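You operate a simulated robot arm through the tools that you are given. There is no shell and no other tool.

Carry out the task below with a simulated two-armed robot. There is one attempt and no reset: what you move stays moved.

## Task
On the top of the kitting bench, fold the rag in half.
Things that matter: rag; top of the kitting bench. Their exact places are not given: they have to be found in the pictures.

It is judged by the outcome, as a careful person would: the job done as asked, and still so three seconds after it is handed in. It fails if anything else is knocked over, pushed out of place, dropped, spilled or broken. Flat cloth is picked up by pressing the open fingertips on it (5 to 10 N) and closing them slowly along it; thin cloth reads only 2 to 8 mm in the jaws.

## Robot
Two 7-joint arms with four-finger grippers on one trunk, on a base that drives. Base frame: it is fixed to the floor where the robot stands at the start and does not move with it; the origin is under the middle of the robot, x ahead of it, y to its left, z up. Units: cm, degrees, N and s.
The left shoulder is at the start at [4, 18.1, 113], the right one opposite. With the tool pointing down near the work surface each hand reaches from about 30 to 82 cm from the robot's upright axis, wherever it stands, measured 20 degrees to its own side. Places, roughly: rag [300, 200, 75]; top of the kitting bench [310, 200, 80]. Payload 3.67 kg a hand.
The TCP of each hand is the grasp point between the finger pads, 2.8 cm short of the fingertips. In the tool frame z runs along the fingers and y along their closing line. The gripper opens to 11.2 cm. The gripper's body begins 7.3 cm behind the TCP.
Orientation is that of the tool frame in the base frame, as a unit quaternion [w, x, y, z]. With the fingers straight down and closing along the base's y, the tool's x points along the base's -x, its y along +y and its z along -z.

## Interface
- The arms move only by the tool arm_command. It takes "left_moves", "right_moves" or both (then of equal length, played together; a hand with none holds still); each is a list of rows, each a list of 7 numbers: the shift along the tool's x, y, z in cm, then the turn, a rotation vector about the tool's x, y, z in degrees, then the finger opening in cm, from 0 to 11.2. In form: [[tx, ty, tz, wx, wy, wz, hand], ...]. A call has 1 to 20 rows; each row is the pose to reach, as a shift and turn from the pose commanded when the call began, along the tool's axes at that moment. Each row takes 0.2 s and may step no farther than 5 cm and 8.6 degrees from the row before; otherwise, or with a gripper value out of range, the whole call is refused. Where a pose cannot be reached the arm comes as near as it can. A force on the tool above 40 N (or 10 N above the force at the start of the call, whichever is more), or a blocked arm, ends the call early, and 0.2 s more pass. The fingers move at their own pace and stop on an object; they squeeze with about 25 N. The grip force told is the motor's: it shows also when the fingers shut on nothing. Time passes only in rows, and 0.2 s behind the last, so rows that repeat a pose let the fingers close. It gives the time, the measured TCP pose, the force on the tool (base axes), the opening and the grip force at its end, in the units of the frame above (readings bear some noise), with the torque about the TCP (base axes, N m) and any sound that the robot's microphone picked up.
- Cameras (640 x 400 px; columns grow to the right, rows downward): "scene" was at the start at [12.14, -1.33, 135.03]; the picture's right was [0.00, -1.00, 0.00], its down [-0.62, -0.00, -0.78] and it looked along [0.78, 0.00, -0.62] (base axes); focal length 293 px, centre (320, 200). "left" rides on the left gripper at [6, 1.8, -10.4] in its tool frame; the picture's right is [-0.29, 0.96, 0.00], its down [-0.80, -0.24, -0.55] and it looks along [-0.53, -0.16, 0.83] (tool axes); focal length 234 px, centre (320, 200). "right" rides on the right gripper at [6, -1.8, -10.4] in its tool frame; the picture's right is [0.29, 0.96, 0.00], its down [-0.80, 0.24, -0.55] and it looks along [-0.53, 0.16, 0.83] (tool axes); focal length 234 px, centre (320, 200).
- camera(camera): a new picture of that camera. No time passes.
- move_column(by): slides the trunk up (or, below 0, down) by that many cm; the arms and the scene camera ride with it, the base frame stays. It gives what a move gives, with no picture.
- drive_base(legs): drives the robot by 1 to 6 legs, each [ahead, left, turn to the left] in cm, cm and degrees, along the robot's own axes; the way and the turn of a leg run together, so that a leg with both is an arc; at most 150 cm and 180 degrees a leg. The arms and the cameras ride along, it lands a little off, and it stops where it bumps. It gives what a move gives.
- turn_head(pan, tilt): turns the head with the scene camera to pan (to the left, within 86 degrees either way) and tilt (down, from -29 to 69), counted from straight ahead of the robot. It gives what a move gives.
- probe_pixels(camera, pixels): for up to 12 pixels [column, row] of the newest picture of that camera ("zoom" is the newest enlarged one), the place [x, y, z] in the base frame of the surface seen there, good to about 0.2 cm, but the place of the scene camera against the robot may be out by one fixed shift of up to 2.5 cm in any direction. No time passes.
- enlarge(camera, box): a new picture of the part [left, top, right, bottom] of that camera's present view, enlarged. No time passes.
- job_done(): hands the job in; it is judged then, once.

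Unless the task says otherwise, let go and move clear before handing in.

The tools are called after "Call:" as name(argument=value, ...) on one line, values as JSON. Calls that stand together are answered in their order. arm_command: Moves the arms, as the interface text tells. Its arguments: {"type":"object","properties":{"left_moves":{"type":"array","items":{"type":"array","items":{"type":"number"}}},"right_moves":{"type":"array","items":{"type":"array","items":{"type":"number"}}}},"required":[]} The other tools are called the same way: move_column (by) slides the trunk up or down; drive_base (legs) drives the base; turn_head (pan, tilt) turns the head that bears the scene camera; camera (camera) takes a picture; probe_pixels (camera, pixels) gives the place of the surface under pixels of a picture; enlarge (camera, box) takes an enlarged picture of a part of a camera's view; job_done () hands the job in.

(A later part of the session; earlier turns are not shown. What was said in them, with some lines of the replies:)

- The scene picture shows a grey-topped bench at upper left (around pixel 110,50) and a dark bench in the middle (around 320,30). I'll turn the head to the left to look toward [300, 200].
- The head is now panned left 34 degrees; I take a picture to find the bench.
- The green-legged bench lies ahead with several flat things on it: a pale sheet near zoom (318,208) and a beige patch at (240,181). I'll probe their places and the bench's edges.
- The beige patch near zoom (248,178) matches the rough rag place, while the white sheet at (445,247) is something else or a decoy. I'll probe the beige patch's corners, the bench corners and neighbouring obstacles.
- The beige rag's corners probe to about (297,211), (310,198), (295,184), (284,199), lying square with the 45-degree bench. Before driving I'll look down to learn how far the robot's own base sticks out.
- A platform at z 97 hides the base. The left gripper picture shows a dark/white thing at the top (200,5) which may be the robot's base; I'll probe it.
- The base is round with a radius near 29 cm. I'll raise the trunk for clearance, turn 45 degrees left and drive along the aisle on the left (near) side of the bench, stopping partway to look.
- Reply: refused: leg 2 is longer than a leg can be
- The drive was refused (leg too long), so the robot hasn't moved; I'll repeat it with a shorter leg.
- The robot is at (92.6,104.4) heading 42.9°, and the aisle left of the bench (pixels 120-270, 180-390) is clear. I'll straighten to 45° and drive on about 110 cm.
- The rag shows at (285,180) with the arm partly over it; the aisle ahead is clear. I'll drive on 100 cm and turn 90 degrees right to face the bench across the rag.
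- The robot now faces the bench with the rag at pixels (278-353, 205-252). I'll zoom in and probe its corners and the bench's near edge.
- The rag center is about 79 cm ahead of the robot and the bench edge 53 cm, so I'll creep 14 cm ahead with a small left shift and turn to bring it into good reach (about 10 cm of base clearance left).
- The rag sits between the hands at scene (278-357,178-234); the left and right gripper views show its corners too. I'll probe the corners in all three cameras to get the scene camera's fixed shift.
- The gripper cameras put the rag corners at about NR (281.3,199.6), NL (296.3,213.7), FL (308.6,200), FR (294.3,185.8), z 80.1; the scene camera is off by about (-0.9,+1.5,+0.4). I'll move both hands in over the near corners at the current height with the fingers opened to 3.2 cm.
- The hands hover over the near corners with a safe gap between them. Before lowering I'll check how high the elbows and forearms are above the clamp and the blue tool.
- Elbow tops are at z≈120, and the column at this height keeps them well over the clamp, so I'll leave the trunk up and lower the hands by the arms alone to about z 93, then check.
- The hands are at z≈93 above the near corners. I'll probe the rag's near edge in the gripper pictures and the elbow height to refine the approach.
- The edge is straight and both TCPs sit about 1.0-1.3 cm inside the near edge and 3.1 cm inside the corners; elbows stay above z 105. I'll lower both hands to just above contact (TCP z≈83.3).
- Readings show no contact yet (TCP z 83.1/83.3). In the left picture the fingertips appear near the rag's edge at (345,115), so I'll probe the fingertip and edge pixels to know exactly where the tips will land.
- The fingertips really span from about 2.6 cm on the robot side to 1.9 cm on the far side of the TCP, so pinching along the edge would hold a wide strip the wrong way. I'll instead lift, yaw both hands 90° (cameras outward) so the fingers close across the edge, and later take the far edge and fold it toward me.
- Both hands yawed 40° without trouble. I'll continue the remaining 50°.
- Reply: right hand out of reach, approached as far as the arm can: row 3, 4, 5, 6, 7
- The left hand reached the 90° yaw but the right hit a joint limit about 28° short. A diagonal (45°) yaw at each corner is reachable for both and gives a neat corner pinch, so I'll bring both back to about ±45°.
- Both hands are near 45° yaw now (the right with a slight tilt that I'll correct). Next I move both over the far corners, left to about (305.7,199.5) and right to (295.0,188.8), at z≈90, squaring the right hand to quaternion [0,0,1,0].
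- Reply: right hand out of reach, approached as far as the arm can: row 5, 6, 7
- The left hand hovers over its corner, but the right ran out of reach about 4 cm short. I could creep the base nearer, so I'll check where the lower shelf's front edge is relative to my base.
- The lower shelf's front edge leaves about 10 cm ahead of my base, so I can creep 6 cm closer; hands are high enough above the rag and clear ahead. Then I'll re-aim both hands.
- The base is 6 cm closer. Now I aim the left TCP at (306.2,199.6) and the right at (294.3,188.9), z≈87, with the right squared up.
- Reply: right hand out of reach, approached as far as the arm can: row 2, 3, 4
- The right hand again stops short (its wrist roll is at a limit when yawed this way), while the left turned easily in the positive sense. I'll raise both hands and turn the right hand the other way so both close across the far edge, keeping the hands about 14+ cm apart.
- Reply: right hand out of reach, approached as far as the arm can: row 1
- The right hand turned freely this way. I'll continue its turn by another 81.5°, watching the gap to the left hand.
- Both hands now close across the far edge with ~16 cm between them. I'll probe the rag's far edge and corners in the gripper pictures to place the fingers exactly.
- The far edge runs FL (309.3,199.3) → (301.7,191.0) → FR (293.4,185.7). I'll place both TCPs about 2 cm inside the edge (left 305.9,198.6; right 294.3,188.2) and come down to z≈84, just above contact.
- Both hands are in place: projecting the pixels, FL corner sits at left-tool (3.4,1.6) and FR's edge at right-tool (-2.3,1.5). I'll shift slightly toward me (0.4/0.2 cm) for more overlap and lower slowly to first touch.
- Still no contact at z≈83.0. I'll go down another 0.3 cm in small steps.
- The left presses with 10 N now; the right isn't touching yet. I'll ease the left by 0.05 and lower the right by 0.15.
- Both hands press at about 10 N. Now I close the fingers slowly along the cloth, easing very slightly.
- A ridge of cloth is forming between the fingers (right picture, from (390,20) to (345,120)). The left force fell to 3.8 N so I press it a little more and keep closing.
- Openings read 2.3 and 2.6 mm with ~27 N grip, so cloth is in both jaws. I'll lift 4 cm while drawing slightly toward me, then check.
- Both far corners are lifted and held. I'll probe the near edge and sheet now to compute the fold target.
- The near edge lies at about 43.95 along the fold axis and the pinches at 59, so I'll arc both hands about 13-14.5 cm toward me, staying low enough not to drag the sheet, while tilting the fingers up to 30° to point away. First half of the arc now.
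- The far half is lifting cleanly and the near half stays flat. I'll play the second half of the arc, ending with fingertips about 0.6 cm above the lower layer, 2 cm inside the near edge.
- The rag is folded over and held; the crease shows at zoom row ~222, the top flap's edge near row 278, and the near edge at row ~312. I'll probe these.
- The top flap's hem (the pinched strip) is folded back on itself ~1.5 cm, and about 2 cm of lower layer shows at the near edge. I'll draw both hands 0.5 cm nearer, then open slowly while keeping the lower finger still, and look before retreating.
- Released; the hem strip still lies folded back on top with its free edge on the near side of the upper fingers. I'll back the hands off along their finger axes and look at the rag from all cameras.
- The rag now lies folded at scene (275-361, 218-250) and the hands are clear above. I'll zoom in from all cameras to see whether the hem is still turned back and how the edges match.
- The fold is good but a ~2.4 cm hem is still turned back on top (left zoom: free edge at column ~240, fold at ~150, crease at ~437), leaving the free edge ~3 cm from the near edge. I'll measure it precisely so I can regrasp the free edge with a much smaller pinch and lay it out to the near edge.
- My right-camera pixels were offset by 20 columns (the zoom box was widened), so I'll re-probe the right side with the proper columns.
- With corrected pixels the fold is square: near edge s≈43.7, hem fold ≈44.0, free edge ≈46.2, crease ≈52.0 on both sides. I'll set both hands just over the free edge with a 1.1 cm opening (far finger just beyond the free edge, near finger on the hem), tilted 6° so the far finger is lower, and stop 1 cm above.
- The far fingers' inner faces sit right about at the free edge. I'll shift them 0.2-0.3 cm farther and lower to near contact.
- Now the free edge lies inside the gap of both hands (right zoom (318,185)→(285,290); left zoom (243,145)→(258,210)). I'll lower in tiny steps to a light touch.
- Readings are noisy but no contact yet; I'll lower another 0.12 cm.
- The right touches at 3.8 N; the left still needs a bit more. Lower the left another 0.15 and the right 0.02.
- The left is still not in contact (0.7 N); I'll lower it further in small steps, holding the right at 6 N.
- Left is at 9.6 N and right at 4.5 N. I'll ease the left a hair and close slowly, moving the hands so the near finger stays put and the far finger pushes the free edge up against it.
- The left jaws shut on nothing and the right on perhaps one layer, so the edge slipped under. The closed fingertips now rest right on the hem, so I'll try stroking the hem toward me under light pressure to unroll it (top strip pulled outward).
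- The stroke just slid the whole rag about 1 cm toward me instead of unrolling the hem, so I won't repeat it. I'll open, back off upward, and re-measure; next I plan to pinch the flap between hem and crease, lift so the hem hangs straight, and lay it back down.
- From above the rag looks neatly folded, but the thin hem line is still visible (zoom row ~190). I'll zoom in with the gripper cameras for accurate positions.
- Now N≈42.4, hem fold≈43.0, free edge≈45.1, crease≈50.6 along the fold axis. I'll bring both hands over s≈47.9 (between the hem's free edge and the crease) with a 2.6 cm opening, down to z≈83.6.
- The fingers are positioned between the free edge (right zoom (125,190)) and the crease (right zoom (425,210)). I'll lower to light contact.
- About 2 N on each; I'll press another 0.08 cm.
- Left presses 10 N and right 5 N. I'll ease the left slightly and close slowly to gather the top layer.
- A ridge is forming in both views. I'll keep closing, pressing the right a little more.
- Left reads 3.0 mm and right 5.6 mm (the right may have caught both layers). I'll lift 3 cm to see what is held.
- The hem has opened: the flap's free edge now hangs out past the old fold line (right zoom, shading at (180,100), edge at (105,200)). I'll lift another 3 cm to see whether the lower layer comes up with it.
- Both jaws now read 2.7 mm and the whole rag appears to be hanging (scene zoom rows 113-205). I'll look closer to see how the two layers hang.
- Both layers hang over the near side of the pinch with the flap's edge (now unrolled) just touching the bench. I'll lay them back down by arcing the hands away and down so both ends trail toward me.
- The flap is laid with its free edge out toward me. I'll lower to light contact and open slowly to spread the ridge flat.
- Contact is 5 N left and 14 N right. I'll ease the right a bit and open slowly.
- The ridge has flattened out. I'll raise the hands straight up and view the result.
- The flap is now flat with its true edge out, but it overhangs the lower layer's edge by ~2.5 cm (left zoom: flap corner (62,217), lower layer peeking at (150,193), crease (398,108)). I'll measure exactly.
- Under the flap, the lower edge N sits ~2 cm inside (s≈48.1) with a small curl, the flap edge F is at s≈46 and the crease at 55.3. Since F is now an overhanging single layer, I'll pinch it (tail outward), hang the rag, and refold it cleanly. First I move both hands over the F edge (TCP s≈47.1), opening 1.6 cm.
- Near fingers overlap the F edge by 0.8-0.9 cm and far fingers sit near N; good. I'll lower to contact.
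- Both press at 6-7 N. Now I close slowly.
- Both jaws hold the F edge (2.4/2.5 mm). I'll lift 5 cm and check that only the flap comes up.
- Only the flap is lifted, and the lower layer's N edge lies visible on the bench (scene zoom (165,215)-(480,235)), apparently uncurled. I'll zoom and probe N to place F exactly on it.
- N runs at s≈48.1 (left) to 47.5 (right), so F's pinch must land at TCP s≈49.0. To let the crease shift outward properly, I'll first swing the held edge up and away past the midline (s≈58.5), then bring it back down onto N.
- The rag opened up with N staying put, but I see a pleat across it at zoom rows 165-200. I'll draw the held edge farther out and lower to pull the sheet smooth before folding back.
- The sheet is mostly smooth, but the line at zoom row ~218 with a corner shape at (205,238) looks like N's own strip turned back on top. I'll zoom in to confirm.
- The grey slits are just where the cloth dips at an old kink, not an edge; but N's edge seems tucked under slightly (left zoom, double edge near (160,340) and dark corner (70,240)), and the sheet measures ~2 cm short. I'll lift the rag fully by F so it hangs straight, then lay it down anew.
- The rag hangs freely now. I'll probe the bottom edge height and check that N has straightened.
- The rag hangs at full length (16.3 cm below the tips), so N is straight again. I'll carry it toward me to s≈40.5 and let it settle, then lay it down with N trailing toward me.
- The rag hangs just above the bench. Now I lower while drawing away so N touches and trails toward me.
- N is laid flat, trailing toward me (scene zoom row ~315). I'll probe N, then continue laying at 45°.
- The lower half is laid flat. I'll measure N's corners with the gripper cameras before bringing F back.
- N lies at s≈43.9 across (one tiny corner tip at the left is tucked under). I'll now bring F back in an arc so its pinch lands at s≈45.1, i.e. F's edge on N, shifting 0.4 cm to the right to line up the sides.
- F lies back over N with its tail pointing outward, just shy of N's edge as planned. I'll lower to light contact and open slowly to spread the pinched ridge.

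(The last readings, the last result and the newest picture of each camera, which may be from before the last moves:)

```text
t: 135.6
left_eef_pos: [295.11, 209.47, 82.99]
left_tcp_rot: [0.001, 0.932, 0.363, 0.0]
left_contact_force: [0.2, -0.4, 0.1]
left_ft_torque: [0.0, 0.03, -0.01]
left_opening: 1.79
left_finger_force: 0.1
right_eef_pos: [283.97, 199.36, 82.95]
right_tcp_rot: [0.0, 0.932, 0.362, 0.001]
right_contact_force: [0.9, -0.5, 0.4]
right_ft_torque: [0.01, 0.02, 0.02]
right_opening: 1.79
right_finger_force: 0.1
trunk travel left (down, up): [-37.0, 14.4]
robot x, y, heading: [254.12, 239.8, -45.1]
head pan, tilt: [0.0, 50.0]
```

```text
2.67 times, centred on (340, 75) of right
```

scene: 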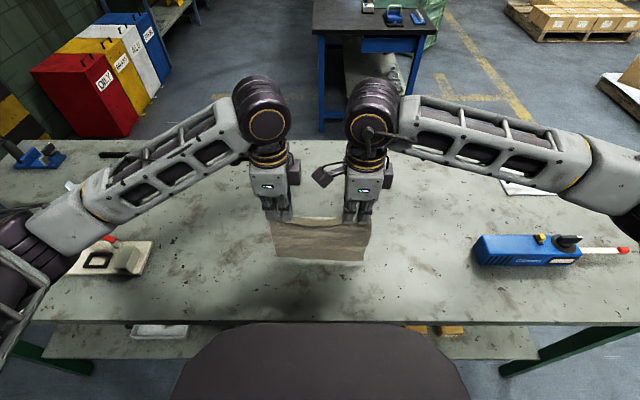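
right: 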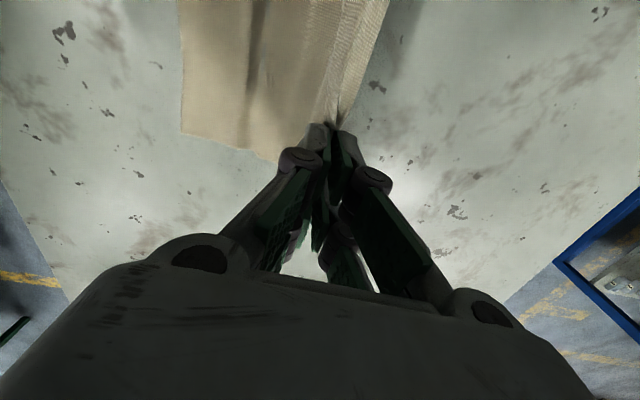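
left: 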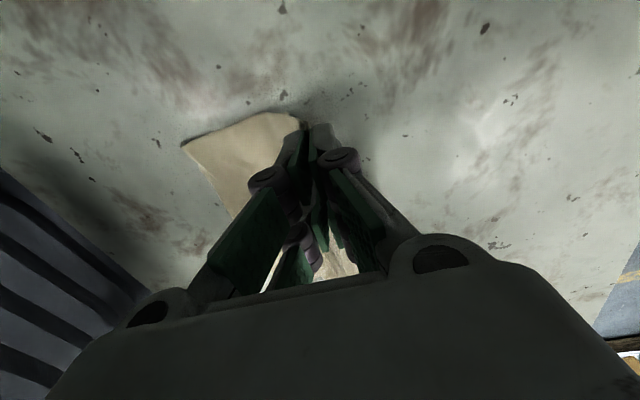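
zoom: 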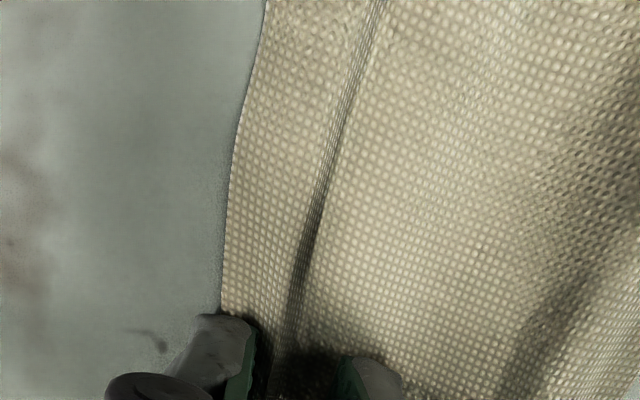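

The ridge has spread and F now matches N closely. I'll lift both hands straight up and inspect.

Call:
arm_command(left_moves=[[0, 0, -0.5, 0, 0, 0, 1.9], [0, 0, -1.5, 0, 0, 0, 2.0], [0, 0, -4, 0, 0, 0, 2.2], [0, 0, -8, 0, 0, 0, 2.6], [0, 0, -12, 0, 0, 0, 2.6], [0, 2, -15, 0, 0, 0, 2.6], [0, 4, -17, 0, 0, 0, 2.6], [0, 4, -17, 0, 0, 0, 2.6]], right_moves=[[0, 0, -0.5, 0, 0, 0, 1.9], [0, 0, -1.5, 0, 0, 0, 2.0], [0, 0, -4, 0, 0, 0, 2.2], [0, 0, -8, 0, 0, 0, 2.6], [0, 0, -12, 0, 0, 0, 2.6], [0, 2, -15, 0, 0, 0, 2.6], [0, 4, -17, 0, 0, 0, 2.6], [0, 4, -17, 0, 0, 0, 2.6]])

Call:
camera(camera="scene")

Call:
enlarge(camera="scene", box=[256, 205, 384, 285])

Call:
camera(camera="left")

Call:
camera(camera="right")

```text
t: 137.4
left_eef_pos: [297.86, 206.67, 100.12]
left_tcp_rot: [0.001, 0.932, 0.363, 0.0]
left_contact_force: [-0.2, 0.1, 0.8]
left_ft_torque: [-0.01, 0.0, 0.0]
left_opening: 2.6
left_finger_force: 0.0
right_eef_pos: [286.53, 196.31, 100.05]
right_tcp_rot: [0.0, 0.932, 0.363, 0.001]
right_contact_force: [-0.8, -0.4, 0.3]
right_ft_torque: [0.01, -0.02, -0.02]
right_opening: 2.59
right_finger_force: 0.1
trunk travel left (down, up): [-37.0, 14.4]
robot x, y, heading: [254.27, 239.97, -44.9]
head pan, tilt: [0.0, 50.0]
```

```text
taken
```

scene: 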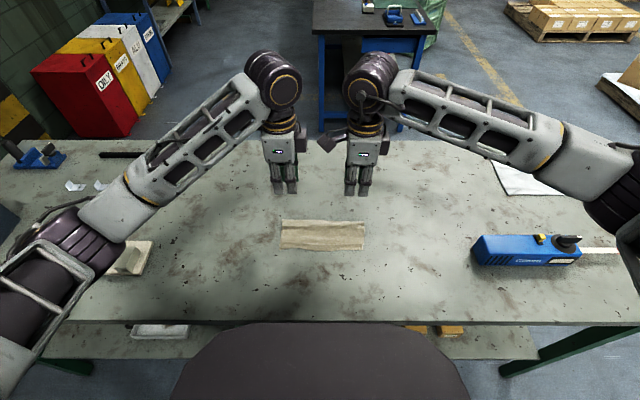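

```text
5.00 times, centred on (320, 245) of scene
```

zoom: 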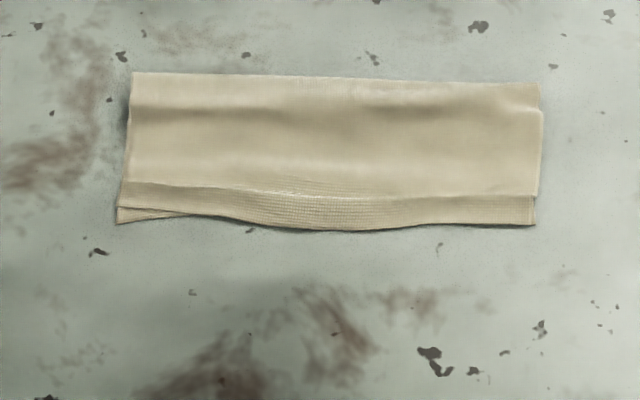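

```text
taken
```

left: 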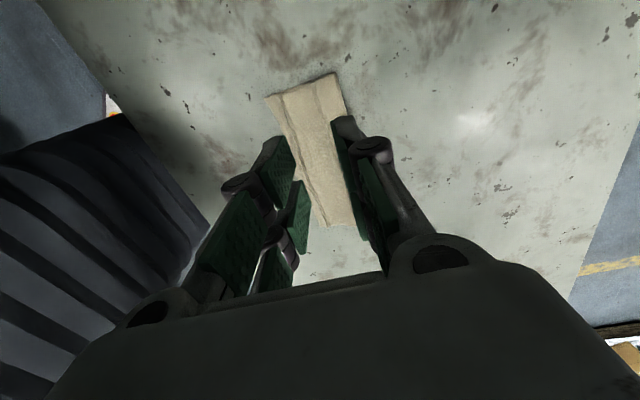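

```text
taken
```

right: 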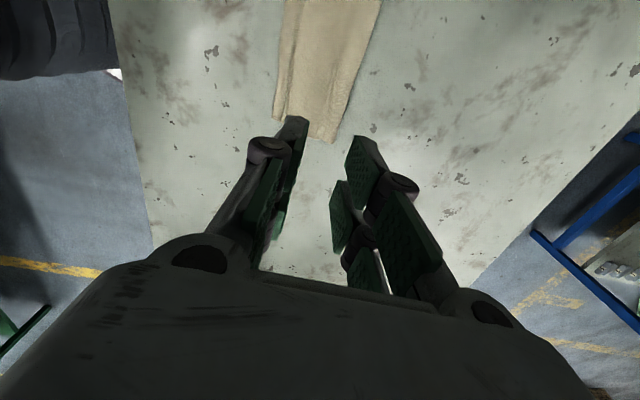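

F's edge now lies on N (left within ~0.4 cm, right flush). I'll zoom in with the gripper cameras to verify that the line across the flap is only a crease mark and to measure.

Call:
enlarge(camera="left", box=[250, 60, 378, 140])

Call:
probe_pixels(camera="zoom", pixels=[[85, 175], [100, 180], [420, 65], [150, 300], [480, 220], [170, 160], [280, 120], [110, 250]])

Call:
enlarge(camera="right", box=[250, 40, 410, 140])

Call:
probe_pixels(camera="zoom", pixels=[[95, 290], [115, 100], [340, 390], [440, 150], [180, 200], [260, 250]])

```text
5.00 times, centred on (314, 100) of left
```

zoom: 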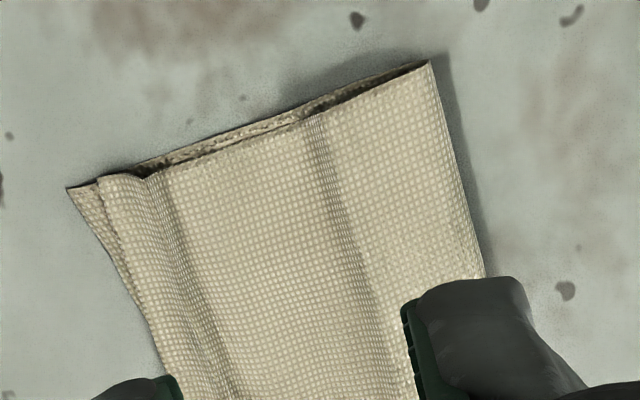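

```text
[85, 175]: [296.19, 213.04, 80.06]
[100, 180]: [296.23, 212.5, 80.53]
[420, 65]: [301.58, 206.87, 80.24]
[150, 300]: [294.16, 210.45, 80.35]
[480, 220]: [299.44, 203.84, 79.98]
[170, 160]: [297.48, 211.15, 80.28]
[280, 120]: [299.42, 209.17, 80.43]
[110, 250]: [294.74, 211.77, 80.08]
```

```text
4.00 times, centred on (330, 90) of right
```

zoom: 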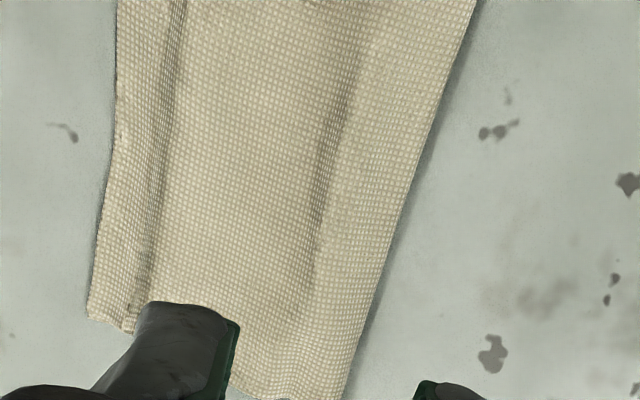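

```text
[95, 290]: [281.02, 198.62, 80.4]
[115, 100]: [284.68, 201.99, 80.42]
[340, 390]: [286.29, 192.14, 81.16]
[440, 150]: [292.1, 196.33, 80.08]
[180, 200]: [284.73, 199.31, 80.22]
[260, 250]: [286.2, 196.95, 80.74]
```

The flap is single-layered with only soft crease marks, and its edge lies within ~0.6 cm of N at the left and flush at the right; nothing else was disturbed. I'll raise the hands clear and take a last look.

Call:
arm_command(left_moves=[[0, 0, -3, 0, 0, 0, 2.6], [1, 0, -6, 0, 0, 0, 2.6], [2, 0, -9, 0, 0, 0, 2.6], [4, 0, -11, 0, 0, 0, 2.6], [6, 0, -12, 0, 0, 0, 2.6], [6, 0, -12, 0, 0, 0, 2.6]], right_moves=[[0, 0, -3, 0, 0, 0, 2.6], [-1, 0, -6, 0, 0, 0, 2.6], [-2, 0, -9, 0, 0, 0, 2.6], [-4, 0, -11, 0, 0, 0, 2.6], [-6, 0, -12, 0, 0, 0, 2.6], [-6, 0, -12, 0, 0, 0, 2.6]])

Call:
camera(camera="scene")

Call:
enlarge(camera="scene", box=[256, 205, 384, 285])

Call:
camera(camera="left")

Call:
camera(camera="right")

```text
t: 138.8
left_eef_pos: [302.32, 210.77, 111.94]
left_tcp_rot: [0.0, 0.932, 0.363, 0.001]
left_contact_force: [-0.3, -1.0, 0.7]
left_ft_torque: [-0.01, 0.03, 0.0]
left_opening: 2.6
left_finger_force: 0.0
right_eef_pos: [282.16, 192.17, 111.8]
right_tcp_rot: [-0.001, 0.932, 0.363, 0.0]
right_contact_force: [0.1, -0.1, -0.1]
right_ft_torque: [0.03, 0.0, 0.03]
right_opening: 2.61
right_finger_force: 0.1
trunk travel left (down, up): [-37.0, 14.4]
robot x, y, heading: [254.4, 239.5, -44.7]
head pan, tilt: [0.0, 50.0]
```

```text
taken
```

scene: 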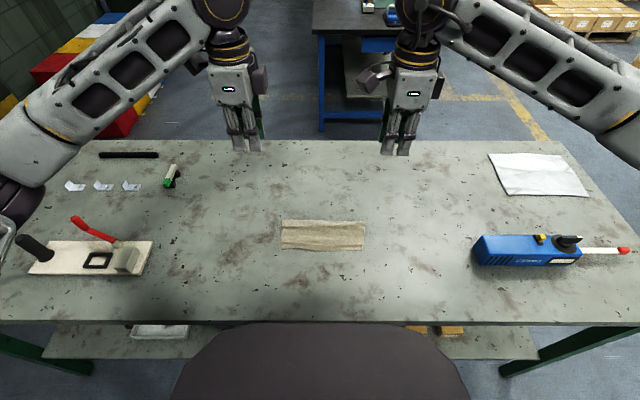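

```text
5.00 times, centred on (320, 245) of scene
```

zoom: 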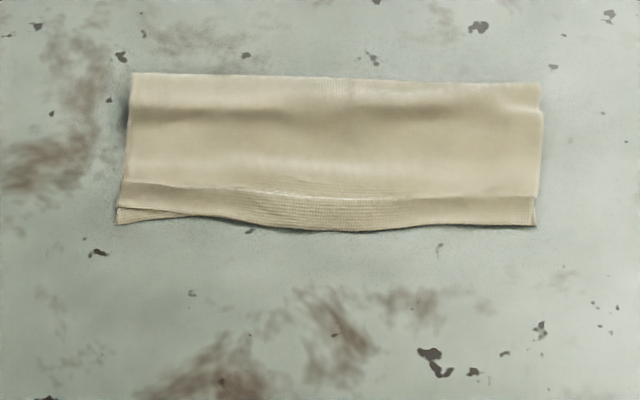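

```text
taken
```

left: 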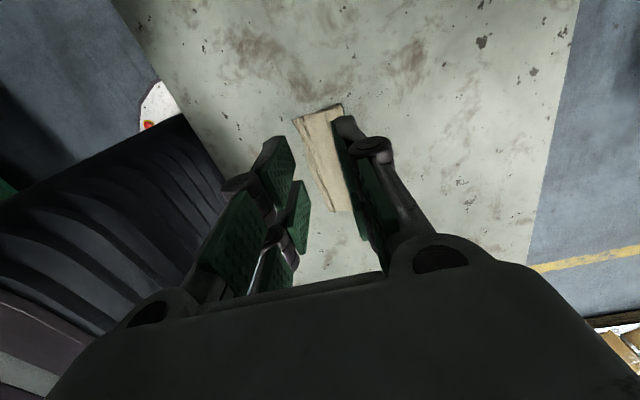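

```text
taken
```

right: 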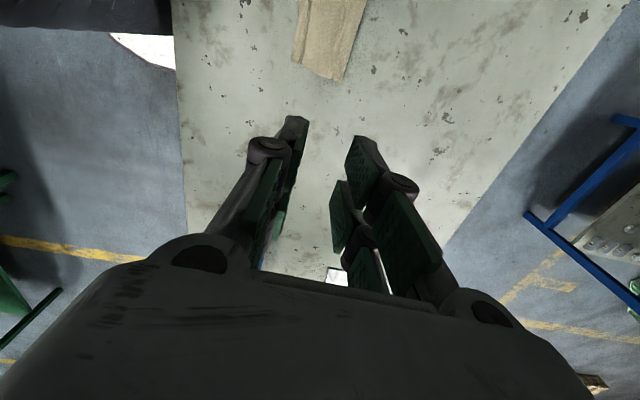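

The last pictures show the rag folded in half on the bench at scene (281-365, 219-251). Its edges meet along the near side, apart from a gap of about 0.6 cm at the left corner. The clamp, the blue tool, the white cloth and the small parts are where they were, and both hands are open and clear. I hand the job in.

Call:
job_done()

```text
The job is handed in.
```

I folded the rag in half on top of the kitting bench and handed the job in. I don't have the judge's verdict.

- **Edge match:** the top edge lies on the bottom edge along the near side. It is flush at the right and about 0.6 cm short at the left corner.
- **Size:** the fold is about 8.3 cm deep. The rag was about 19 cm deep when open, so exact half would be about 9.4 cm; wrinkles take up the difference.
- **Flaws:** a few soft wrinkle lines remain on the top layer. A tip of about 1 cm at the bottom layer's left corner is tucked under.
- **Attempts:** it took two folds. The first left a strip about 2.3 cm wide turned back, so I lifted the rag, laid it out again and refolded it. The rag ended within about a centimetre of where its near edge started.
- **Other items:** nothing else on the bench looked moved in the last pictures. Both hands are open and raised clear of the rag.
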